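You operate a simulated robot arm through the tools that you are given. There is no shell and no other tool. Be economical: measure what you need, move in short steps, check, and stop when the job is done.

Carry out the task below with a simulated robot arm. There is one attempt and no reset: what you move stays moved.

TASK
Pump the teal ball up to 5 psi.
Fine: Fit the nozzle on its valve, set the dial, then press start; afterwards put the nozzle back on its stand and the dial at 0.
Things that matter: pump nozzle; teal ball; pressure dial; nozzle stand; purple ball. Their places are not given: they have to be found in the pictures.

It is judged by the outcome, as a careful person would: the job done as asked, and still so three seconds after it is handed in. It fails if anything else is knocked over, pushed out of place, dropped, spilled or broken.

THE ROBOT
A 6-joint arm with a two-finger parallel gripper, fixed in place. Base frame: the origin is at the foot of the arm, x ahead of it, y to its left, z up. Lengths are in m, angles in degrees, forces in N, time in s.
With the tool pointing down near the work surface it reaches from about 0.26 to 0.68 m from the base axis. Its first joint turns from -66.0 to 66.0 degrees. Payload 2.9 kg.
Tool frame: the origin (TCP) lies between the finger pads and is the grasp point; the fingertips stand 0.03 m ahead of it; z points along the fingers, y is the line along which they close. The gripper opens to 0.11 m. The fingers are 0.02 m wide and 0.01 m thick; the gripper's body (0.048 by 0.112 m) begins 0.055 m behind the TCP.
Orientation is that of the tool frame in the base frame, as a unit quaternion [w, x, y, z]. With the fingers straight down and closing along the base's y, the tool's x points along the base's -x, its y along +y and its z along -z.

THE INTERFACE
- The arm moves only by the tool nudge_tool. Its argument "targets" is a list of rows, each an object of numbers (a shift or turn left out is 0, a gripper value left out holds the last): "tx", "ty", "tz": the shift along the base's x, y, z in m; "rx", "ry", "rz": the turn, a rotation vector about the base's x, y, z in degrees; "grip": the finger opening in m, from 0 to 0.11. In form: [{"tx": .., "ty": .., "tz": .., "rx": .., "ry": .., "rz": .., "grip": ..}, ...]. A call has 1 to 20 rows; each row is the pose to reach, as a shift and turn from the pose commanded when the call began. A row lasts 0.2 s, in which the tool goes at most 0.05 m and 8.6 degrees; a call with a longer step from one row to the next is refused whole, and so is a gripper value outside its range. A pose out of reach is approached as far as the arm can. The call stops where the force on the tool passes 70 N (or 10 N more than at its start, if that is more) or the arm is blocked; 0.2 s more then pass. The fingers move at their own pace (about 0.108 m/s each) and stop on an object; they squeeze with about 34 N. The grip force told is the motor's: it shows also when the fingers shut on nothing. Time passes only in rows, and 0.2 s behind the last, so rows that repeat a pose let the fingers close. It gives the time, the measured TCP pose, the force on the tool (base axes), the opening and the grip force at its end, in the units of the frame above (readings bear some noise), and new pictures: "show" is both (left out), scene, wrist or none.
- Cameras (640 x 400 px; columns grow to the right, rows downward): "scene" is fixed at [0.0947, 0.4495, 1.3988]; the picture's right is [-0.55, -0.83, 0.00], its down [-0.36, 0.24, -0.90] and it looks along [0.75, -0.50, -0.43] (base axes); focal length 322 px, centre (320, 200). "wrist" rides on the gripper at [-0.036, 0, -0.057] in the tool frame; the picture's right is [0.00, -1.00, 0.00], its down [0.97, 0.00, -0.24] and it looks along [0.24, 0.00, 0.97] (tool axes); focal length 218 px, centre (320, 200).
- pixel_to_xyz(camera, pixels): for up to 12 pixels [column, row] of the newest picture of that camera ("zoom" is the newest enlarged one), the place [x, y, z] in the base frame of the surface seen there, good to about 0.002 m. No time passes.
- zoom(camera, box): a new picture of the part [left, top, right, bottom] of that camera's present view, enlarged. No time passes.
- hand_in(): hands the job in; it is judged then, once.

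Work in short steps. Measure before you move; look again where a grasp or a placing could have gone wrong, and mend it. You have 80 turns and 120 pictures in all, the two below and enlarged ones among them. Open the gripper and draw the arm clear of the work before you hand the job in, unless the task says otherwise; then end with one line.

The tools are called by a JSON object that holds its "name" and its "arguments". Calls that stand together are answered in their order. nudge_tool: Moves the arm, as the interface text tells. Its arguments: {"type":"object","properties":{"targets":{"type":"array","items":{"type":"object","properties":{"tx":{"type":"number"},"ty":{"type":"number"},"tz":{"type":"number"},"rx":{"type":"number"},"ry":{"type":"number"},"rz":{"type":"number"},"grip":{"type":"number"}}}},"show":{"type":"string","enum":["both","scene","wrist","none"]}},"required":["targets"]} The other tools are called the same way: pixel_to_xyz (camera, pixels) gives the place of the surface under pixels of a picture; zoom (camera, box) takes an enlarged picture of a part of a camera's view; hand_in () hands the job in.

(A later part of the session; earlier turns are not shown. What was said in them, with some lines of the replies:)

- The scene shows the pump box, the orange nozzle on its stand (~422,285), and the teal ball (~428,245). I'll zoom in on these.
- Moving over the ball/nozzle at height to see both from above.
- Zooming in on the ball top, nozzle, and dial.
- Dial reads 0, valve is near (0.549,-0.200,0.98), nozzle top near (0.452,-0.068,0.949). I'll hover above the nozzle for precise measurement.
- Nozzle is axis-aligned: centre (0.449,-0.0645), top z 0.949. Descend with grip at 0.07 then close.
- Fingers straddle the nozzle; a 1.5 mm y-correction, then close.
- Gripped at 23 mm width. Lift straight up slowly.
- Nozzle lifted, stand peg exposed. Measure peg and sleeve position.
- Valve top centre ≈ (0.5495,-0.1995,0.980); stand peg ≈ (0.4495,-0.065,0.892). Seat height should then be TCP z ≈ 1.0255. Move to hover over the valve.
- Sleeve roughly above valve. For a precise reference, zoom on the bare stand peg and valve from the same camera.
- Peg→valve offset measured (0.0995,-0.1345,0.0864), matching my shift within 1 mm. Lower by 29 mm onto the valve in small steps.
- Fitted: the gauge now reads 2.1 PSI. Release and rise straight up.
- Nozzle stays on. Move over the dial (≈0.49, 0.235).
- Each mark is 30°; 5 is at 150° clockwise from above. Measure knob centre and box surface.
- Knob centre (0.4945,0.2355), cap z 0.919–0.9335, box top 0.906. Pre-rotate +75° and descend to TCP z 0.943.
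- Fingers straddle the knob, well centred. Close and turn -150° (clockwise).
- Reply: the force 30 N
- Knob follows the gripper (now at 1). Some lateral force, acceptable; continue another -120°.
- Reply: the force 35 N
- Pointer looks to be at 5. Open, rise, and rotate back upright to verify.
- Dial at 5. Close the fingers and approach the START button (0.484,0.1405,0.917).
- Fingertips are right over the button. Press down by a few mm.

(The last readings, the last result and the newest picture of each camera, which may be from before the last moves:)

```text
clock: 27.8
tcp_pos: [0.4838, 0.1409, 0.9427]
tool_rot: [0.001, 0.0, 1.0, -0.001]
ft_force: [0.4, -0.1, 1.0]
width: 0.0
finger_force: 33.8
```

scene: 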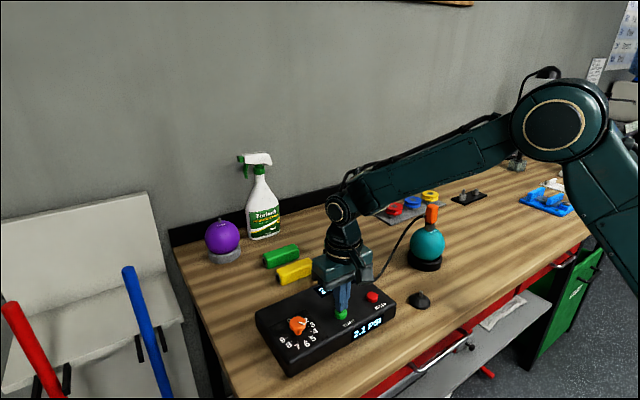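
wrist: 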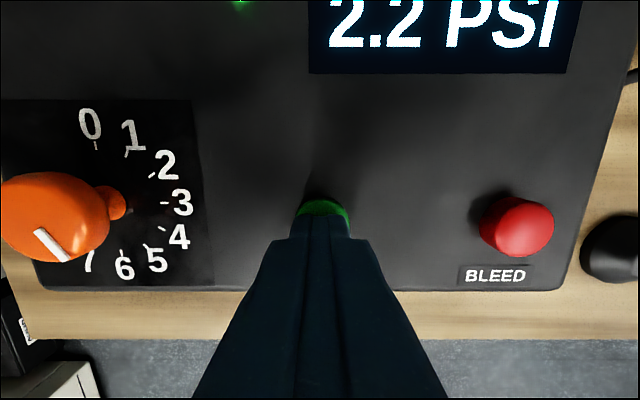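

Pumping has started (2.2 PSI, running light on). Release the button by rising and watch.

{"name": "nudge_tool", "arguments": {"targets": [{"tz": 0.03}, {"tz": 0.07}, {"tz": 0.116}, {"tz": 0.116}, {"tz": 0.116}, {"tz": 0.116}, {"tz": 0.116}, {"tz": 0.116}], "show": "wrist"}}

```text
clock: 29.6
tcp_pos: [0.4817, 0.1426, 1.0613]
tool_rot: [0.0, 0.0, 1.0, 0.0]
ft_force: [0.1, 0.5, 1.0]
width: 0.0001
finger_force: 33.7
```

wrist: 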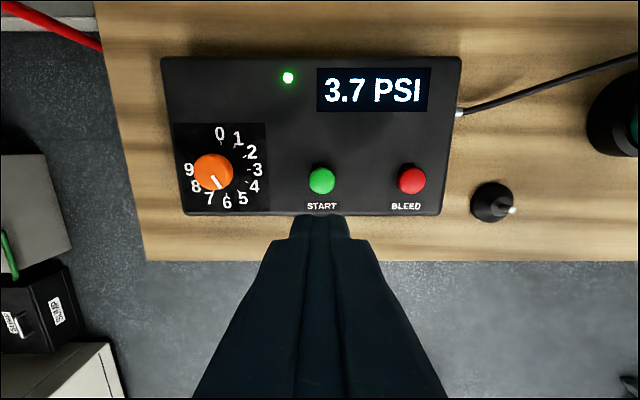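

At 3.7 PSI and rising; wait.

{"name": "nudge_tool", "arguments": {"targets": [{}, {}, {}, {}, {}, {}, {}, {}, {}, {}, {}], "show": "wrist"}}

```text
clock: 32.0
tcp_pos: [0.4815, 0.1426, 1.0602]
tool_rot: [0.0, 0.001, 1.0, -0.001]
ft_force: [0.7, -0.7, -0.4]
width: 0.0
finger_force: 34.6
```

wrist: 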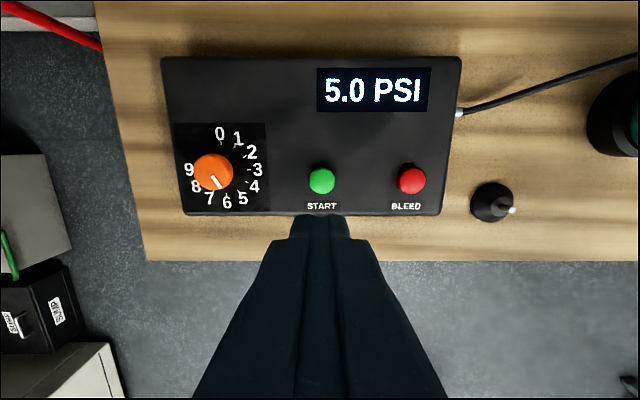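

Pump stopped at 5.0 PSI. Return over the nozzle on the ball.

{"name": "nudge_tool", "arguments": {"targets": [{"tz": 0.04, "grip": 0.06}, {"tz": 0.076, "ty": -0.03}, {"tz": 0.076, "ty": -0.075, "tx": 0.01}, {"tz": 0.076, "ty": -0.12, "tx": 0.02}, {"tz": 0.076, "ty": -0.165, "tx": 0.03}, {"tz": 0.076, "ty": -0.21, "tx": 0.04}, {"tz": 0.076, "ty": -0.255, "tx": 0.05}, {"tz": 0.076, "ty": -0.3, "tx": 0.06}, {"tz": 0.076, "ty": -0.34, "tx": 0.0644}, {"tz": 0.076, "ty": -0.34, "tx": 0.0644}]}}

{"name": "zoom", "arguments": {"camera": "scene", "box": [395, 190, 475, 270]}}

{"name": "pixel_to_xyz", "arguments": {"camera": "wrist", "pixels": [[318, 180], [306, 192], [318, 192], [330, 192], [318, 200]]}}

```text
clock: 34.2
tcp_pos: [0.5489, -0.2013, 1.1362]
tool_rot: [0.0, 0.0, 1.0, -0.001]
ft_force: [0.4, 0.3, 0.0]
width: 0.06
finger_force: 0.0
```

scene: 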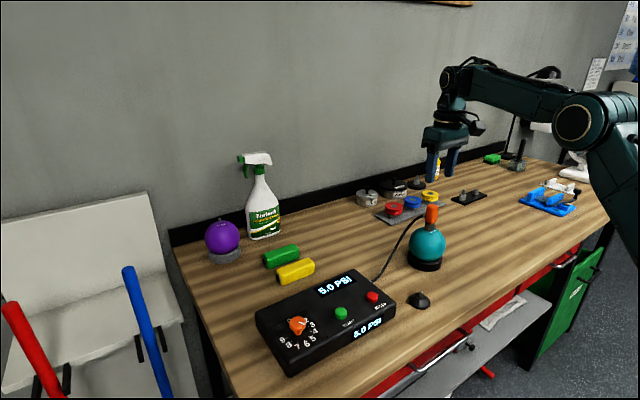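
wrist: 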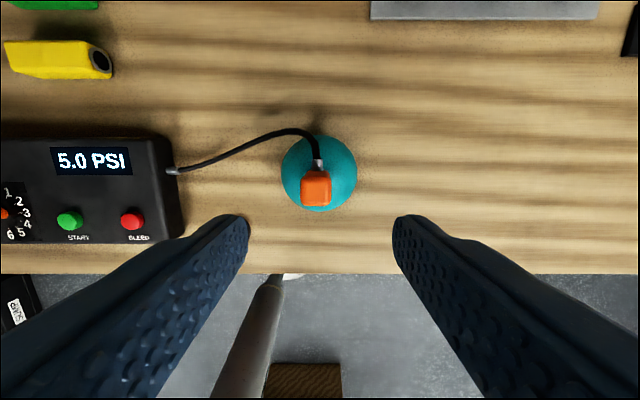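

```text
5.00 times, centred on (435, 230) of scene
```

zoom: 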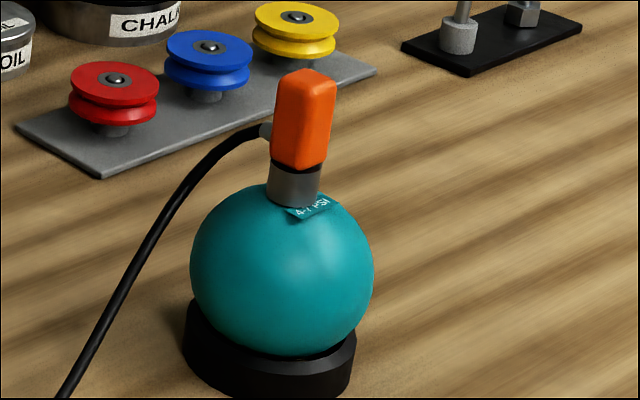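

```text
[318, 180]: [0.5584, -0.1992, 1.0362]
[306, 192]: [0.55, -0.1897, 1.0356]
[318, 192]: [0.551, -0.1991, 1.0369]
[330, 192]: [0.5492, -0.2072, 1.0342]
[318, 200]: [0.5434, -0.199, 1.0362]
```

Nozzle hasn't moved. Descend to the same grasp pose and close.

{"name": "nudge_tool", "arguments": {"targets": [{"tz": -0.04}, {"tz": -0.08}, {"tz": -0.1}, {"tz": -0.111}, {"tz": -0.111}, {"tz": -0.111, "grip": 0.01}, {"tz": -0.111, "grip": 0.01}, {"tz": -0.111, "grip": 0.01}]}}

```text
clock: 36.0
tcp_pos: [0.5475, -0.1977, 1.0256]
tool_rot: [-0.001, -0.001, 1.0, 0.001]
ft_force: [-0.1, -0.7, 0.3]
width: 0.0233
finger_force: 34.2
```

scene: 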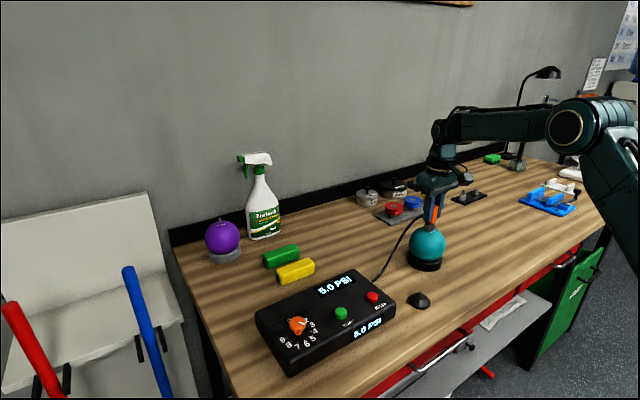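
wrist: 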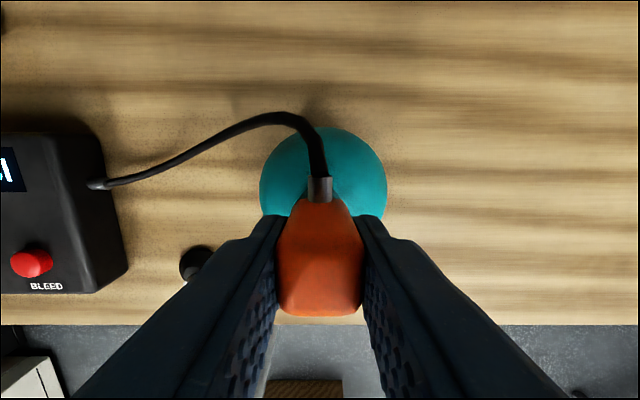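

Lift off and carry back over the stand (reverse of the earlier shift).

{"name": "nudge_tool", "arguments": {"targets": [{"tz": 0.01}, {"tz": 0.025}, {"tz": 0.05}, {"tz": 0.05}, {"tx": -0.025, "ty": 0.034, "tz": 0.05}, {"tx": -0.05, "ty": 0.067, "tz": 0.05}, {"tx": -0.075, "ty": 0.1, "tz": 0.05}, {"tx": -0.1003, "ty": 0.134, "tz": 0.05}, {"tx": -0.1003, "ty": 0.134, "tz": 0.01}, {"tx": -0.1003, "ty": 0.134, "tz": -0.03}, {"tx": -0.1003, "ty": 0.134, "tz": -0.058}, {"tx": -0.1003, "ty": 0.134, "tz": -0.058}]}}

{"name": "zoom", "arguments": {"camera": "scene", "box": [395, 265, 455, 310]}}

{"name": "zoom", "arguments": {"camera": "scene", "box": [395, 200, 475, 280]}}

```text
clock: 38.6
tcp_pos: [0.4462, -0.0659, 0.9667]
tool_rot: [0.0, 0.001, 1.0, 0.0]
ft_force: [-0.4, -0.3, -1.3]
width: 0.0231
finger_force: 33.9
```

scene: 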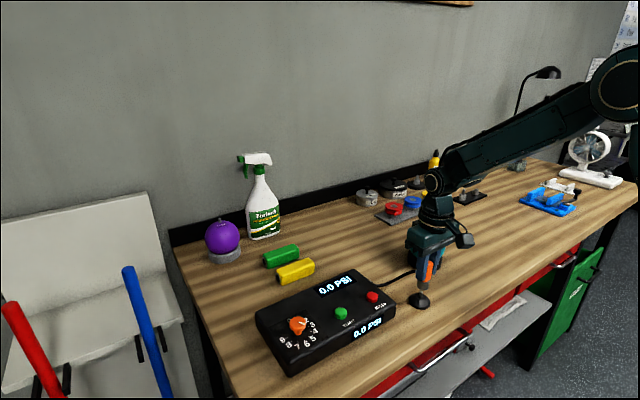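
wrist: 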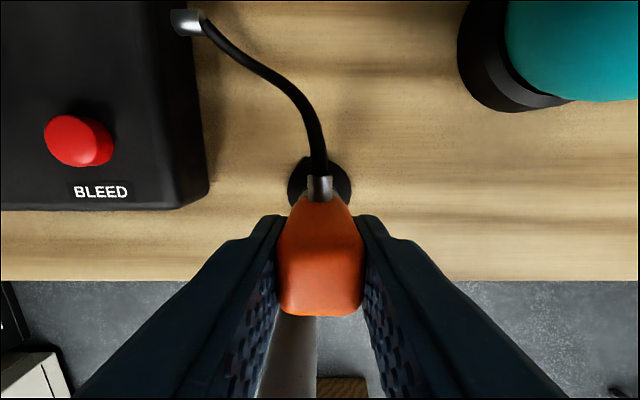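

```text
8.89 times, centred on (425, 288) of scene
```

zoom: 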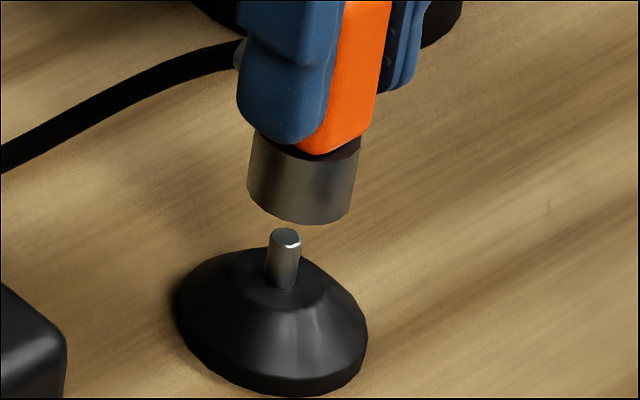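

```text
5.00 times, centred on (435, 240) of scene
```

zoom: 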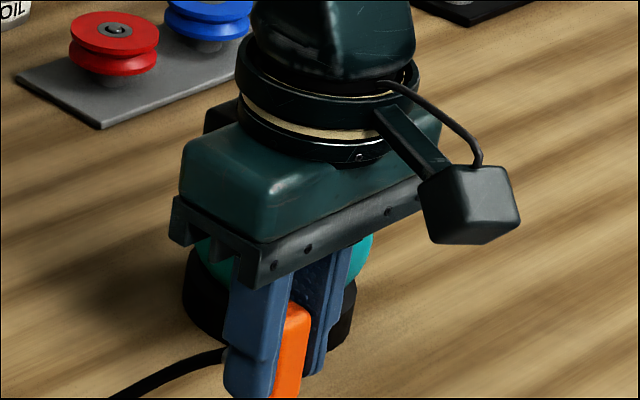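

Sleeve sits ~1.5 mm right of the peg axis in the picture. Correct slightly and lower onto the peg.

{"name": "nudge_tool", "arguments": {"targets": [{"tx": 0.0008, "ty": 0.0012}, {"tx": 0.0008, "ty": 0.0012, "tz": -0.01}, {"tx": 0.0008, "ty": 0.0012, "tz": -0.016}, {"tx": 0.0008, "ty": 0.0012, "tz": -0.021}, {"tx": 0.0008, "ty": 0.0012, "tz": -0.025}, {"tx": 0.0008, "ty": 0.0012, "tz": -0.0285}, {"tx": 0.0008, "ty": 0.0012, "tz": -0.0285}]}}

{"name": "zoom", "arguments": {"camera": "scene", "box": [395, 265, 455, 310]}}

```text
clock: 40.2
tcp_pos: [0.4482, -0.0645, 0.9379]
tool_rot: [0.0, 0.0, 1.0, 0.0]
ft_force: [-0.7, -0.3, 3.2]
width: 0.0231
finger_force: 34.2
```

scene: 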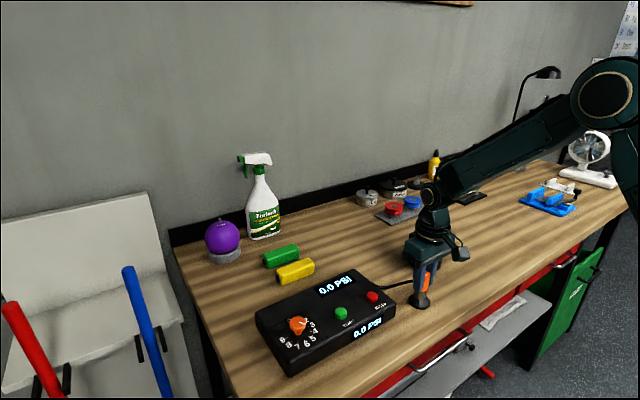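
wrist: 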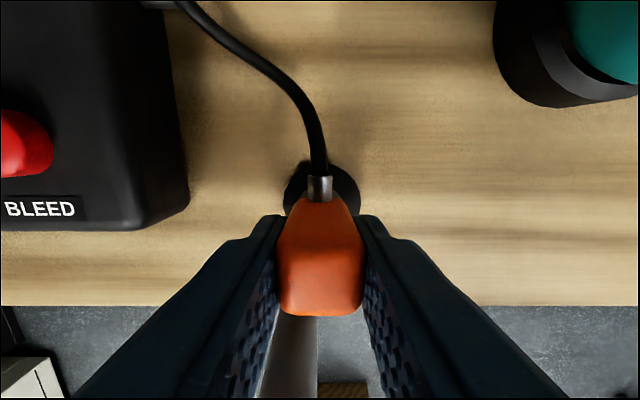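

```text
8.89 times, centred on (425, 288) of scene
```

zoom: 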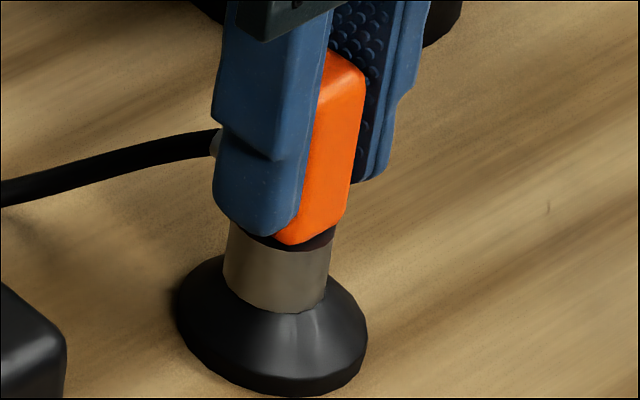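

Seated on the stand. Open, rise, check.

{"name": "nudge_tool", "arguments": {"targets": [{"grip": 0.06}, {"grip": 0.06}, {"tz": 0.03}, {"tz": 0.07}, {"tz": 0.118}, {"tz": 0.118}]}}

{"name": "zoom", "arguments": {"camera": "scene", "box": [380, 210, 480, 320]}}

```text
clock: 41.6
tcp_pos: [0.4474, -0.0645, 1.0598]
tool_rot: [0.001, 0.0, 1.0, -0.001]
ft_force: [-0.1, -0.2, 0.8]
width: 0.06
finger_force: 0.0
```

scene: 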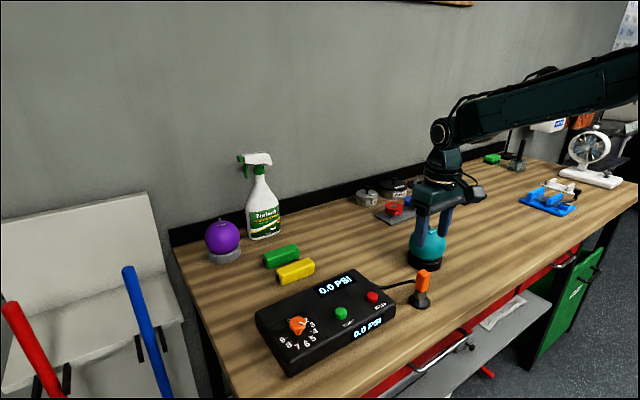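
wrist: 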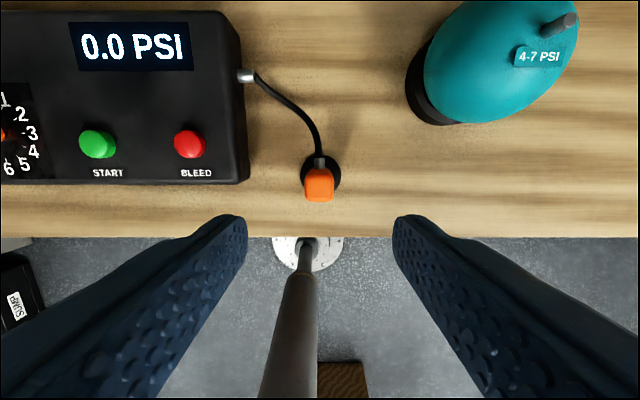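

```text
3.64 times, centred on (430, 265) of scene
```

zoom: 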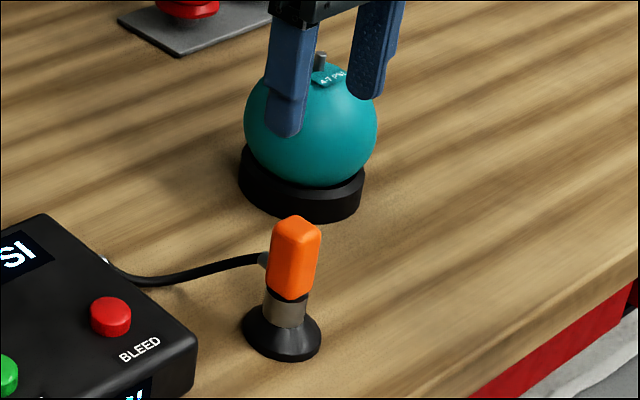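

Nozzle is back on its stand. Travel to the dial, pre-rotating -75°, then descend.

{"name": "nudge_tool", "arguments": {"targets": [{"tx": 0.005, "ty": 0.033, "rz": -8.4}, {"tx": 0.01, "ty": 0.066, "rz": -16.8}, {"tx": 0.015, "ty": 0.1, "rz": -25.2}, {"tx": 0.02, "ty": 0.133, "rz": -33.6}, {"tx": 0.025, "ty": 0.166, "rz": -42}, {"tx": 0.03, "ty": 0.2, "rz": -50.4}, {"tx": 0.036, "ty": 0.233, "rz": -58.8}, {"tx": 0.042, "ty": 0.266, "rz": -67.2}, {"tx": 0.047, "ty": 0.3, "rz": -75}, {"tx": 0.047, "ty": 0.3, "rz": -75, "tz": -0.04}, {"tx": 0.047, "ty": 0.3, "rz": -75, "tz": -0.08}, {"tx": 0.047, "ty": 0.3, "rz": -75, "tz": -0.1}, {"tx": 0.047, "ty": 0.3, "rz": -75, "tz": -0.1125}, {"tx": 0.047, "ty": 0.3, "rz": -75, "tz": -0.1125}]}}

```text
clock: 44.6
tcp_pos: [0.4952, 0.2354, 0.9425]
tool_rot: [0.0, 0.608, 0.794, 0.0]
ft_force: [-0.1, -0.8, -1.3]
width: 0.0601
finger_force: 0.0
```

scene: 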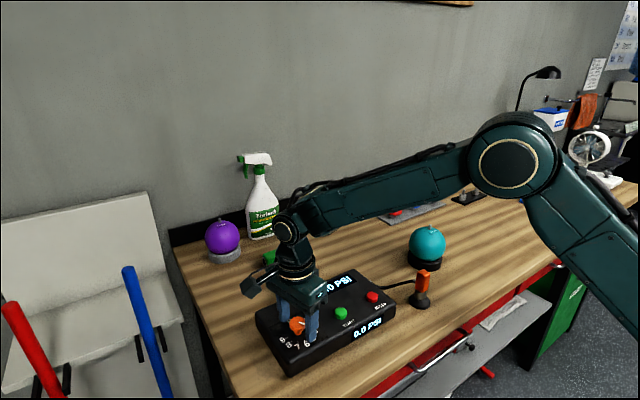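
wrist: 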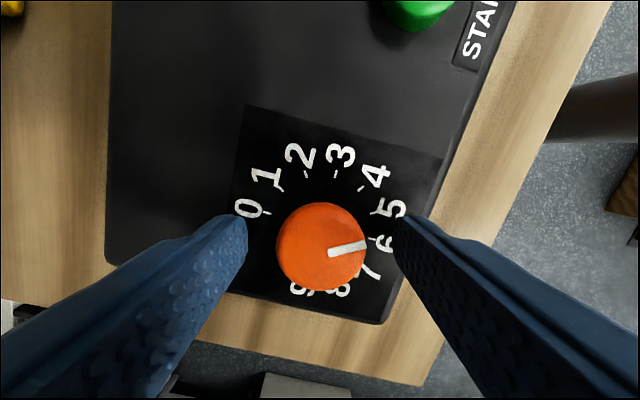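

Centred on the knob; close and turn +150° back.

{"name": "nudge_tool", "arguments": {"targets": [{"grip": 0.02}, {"grip": 0.02}, {"rz": 8}, {"rz": 16}, {"rz": 24}, {"rz": 32}, {"rz": 40}, {"rz": 48}, {"rz": 56}, {"rz": 64}, {"rz": 72}, {"rz": 75}], "show": "none"}}

{"name": "nudge_tool", "arguments": {"targets": [{"rz": 8}, {"rz": 16}, {"rz": 24}, {"rz": 32}, {"rz": 40}, {"rz": 48}, {"rz": 56}, {"rz": 64}, {"rz": 72}, {"rz": 75}, {"rz": 75}]}}

```text
clock: 47.2
tcp_pos: [0.4947, 0.2364, 0.9416]
tool_rot: [-0.002, 0.0, 1.0, -0.001]
ft_force: [-9.5, -18.8, -9.8]
width: 0.0312
finger_force: 45.0
```

```text
clock: 49.6
tcp_pos: [0.4935, 0.2345, 0.9421]
tool_rot: [-0.001, -0.609, 0.793, 0.0]
ft_force: [-4.4, -23.3, -11.1]
width: 0.0316
finger_force: 44.8
```

scene: 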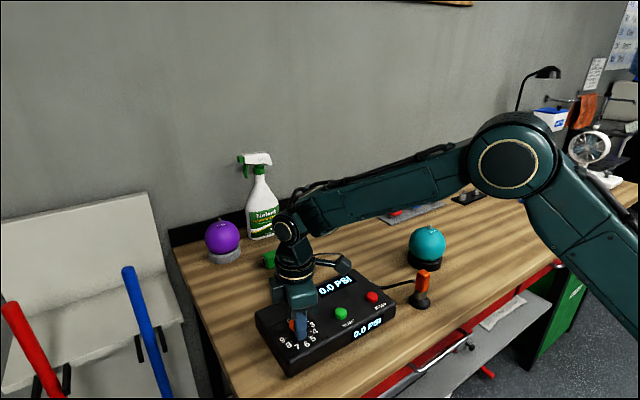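
wrist: 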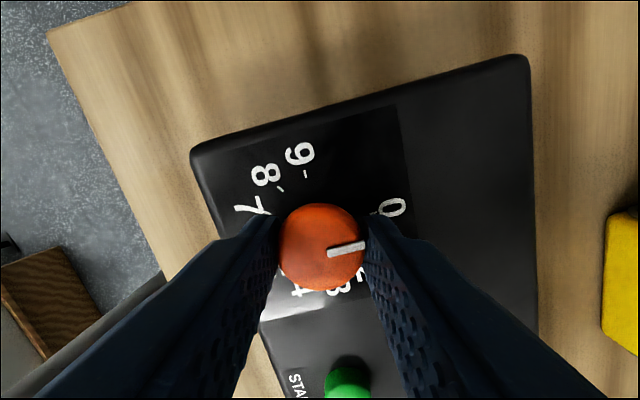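

Turned back; open, rise and rotate upright to verify.

{"name": "nudge_tool", "arguments": {"targets": [{"grip": 0.06}, {"grip": 0.06}, {"tz": 0.04}, {"tz": 0.08}, {"tz": 0.12, "rz": -8}, {"tz": 0.12, "rz": -16}, {"tz": 0.12, "rz": -24}, {"tz": 0.12, "rz": -32}, {"tz": 0.12, "rz": -40}, {"tz": 0.12, "rz": -48}, {"tz": 0.12, "rz": -56}, {"tz": 0.12, "rz": -64}, {"tz": 0.12, "rz": -72}, {"tz": 0.12, "rz": -75}, {"tz": 0.12, "rz": -75}]}}

{"name": "zoom", "arguments": {"camera": "wrist", "box": [240, 120, 400, 260]}}

{"name": "zoom", "arguments": {"camera": "scene", "box": [380, 210, 480, 320]}}

```text
clock: 52.8
tcp_pos: [0.4958, 0.2353, 1.0627]
tool_rot: [0.0, 0.002, 1.0, 0.0]
ft_force: [0.0, 0.2, -0.1]
width: 0.06
finger_force: 0.0
```

scene: 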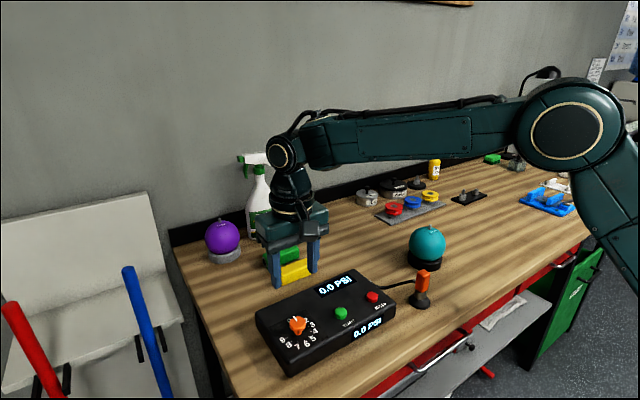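
wrist: 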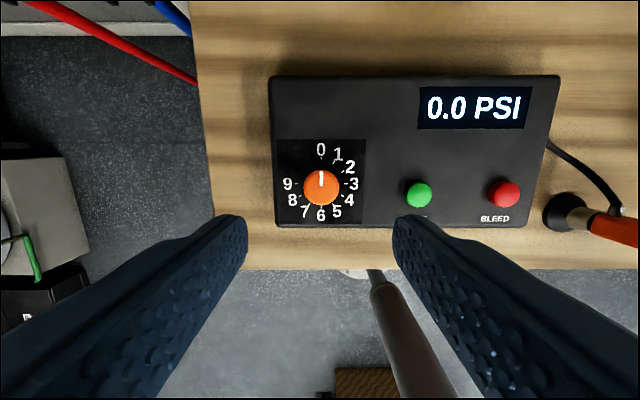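

```text
2.86 times, centred on (320, 190) of wrist
```

zoom: 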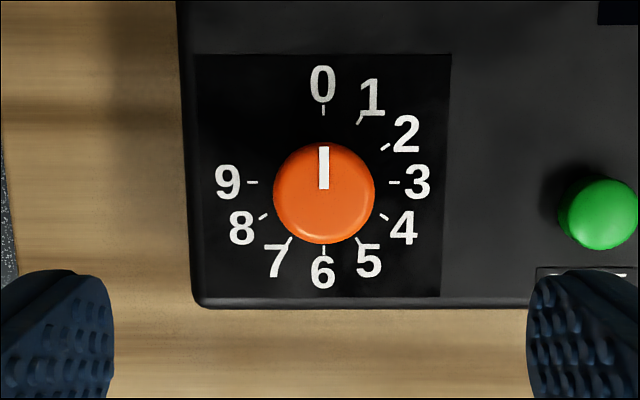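

```text
3.64 times, centred on (430, 265) of scene
```

zoom: 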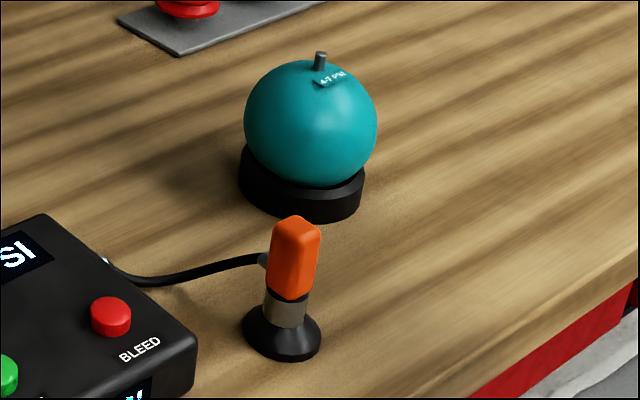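

Dial at 0, nozzle on its stand, ball firm. Raise the arm clear with the gripper open.

{"name": "nudge_tool", "arguments": {"targets": [{"tz": 0.04, "tx": -0.03, "grip": 0.11}, {"tz": 0.08, "tx": -0.07}, {"tz": 0.12, "tx": -0.1}, {"tz": 0.14, "tx": -0.14}, {"tz": 0.14, "tx": -0.14}], "show": "scene"}}

```text
refused: row 2 steps farther than a row can; nothing moved
```

{"name": "nudge_tool", "arguments": {"targets": [{"tz": 0.035, "tx": -0.03, "grip": 0.11}, {"tz": 0.07, "tx": -0.06}, {"tz": 0.105, "tx": -0.09}, {"tz": 0.14, "tx": -0.12}, {"tz": 0.14, "tx": -0.12}], "show": "scene"}}

```text
clock: 54.0
tcp_pos: [0.375, 0.2385, 1.2017]
tool_rot: [0.0, 0.0, 1.0, 0.0]
ft_force: [0.3, 0.7, 0.2]
width: 0.1099
finger_force: 0.0
```

scene: 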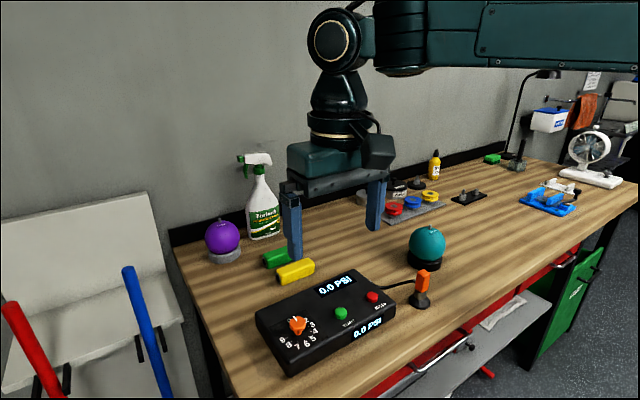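

All is in place; handing in.

{"name": "hand_in", "arguments": {}}

```text
The job is handed in.
```

The teal ball is pumped up: the gauge read 5.0 PSI with the nozzle still on the valve. The nozzle is back on its stand, the dial is at 0, and the arm is clear with the gripper open.
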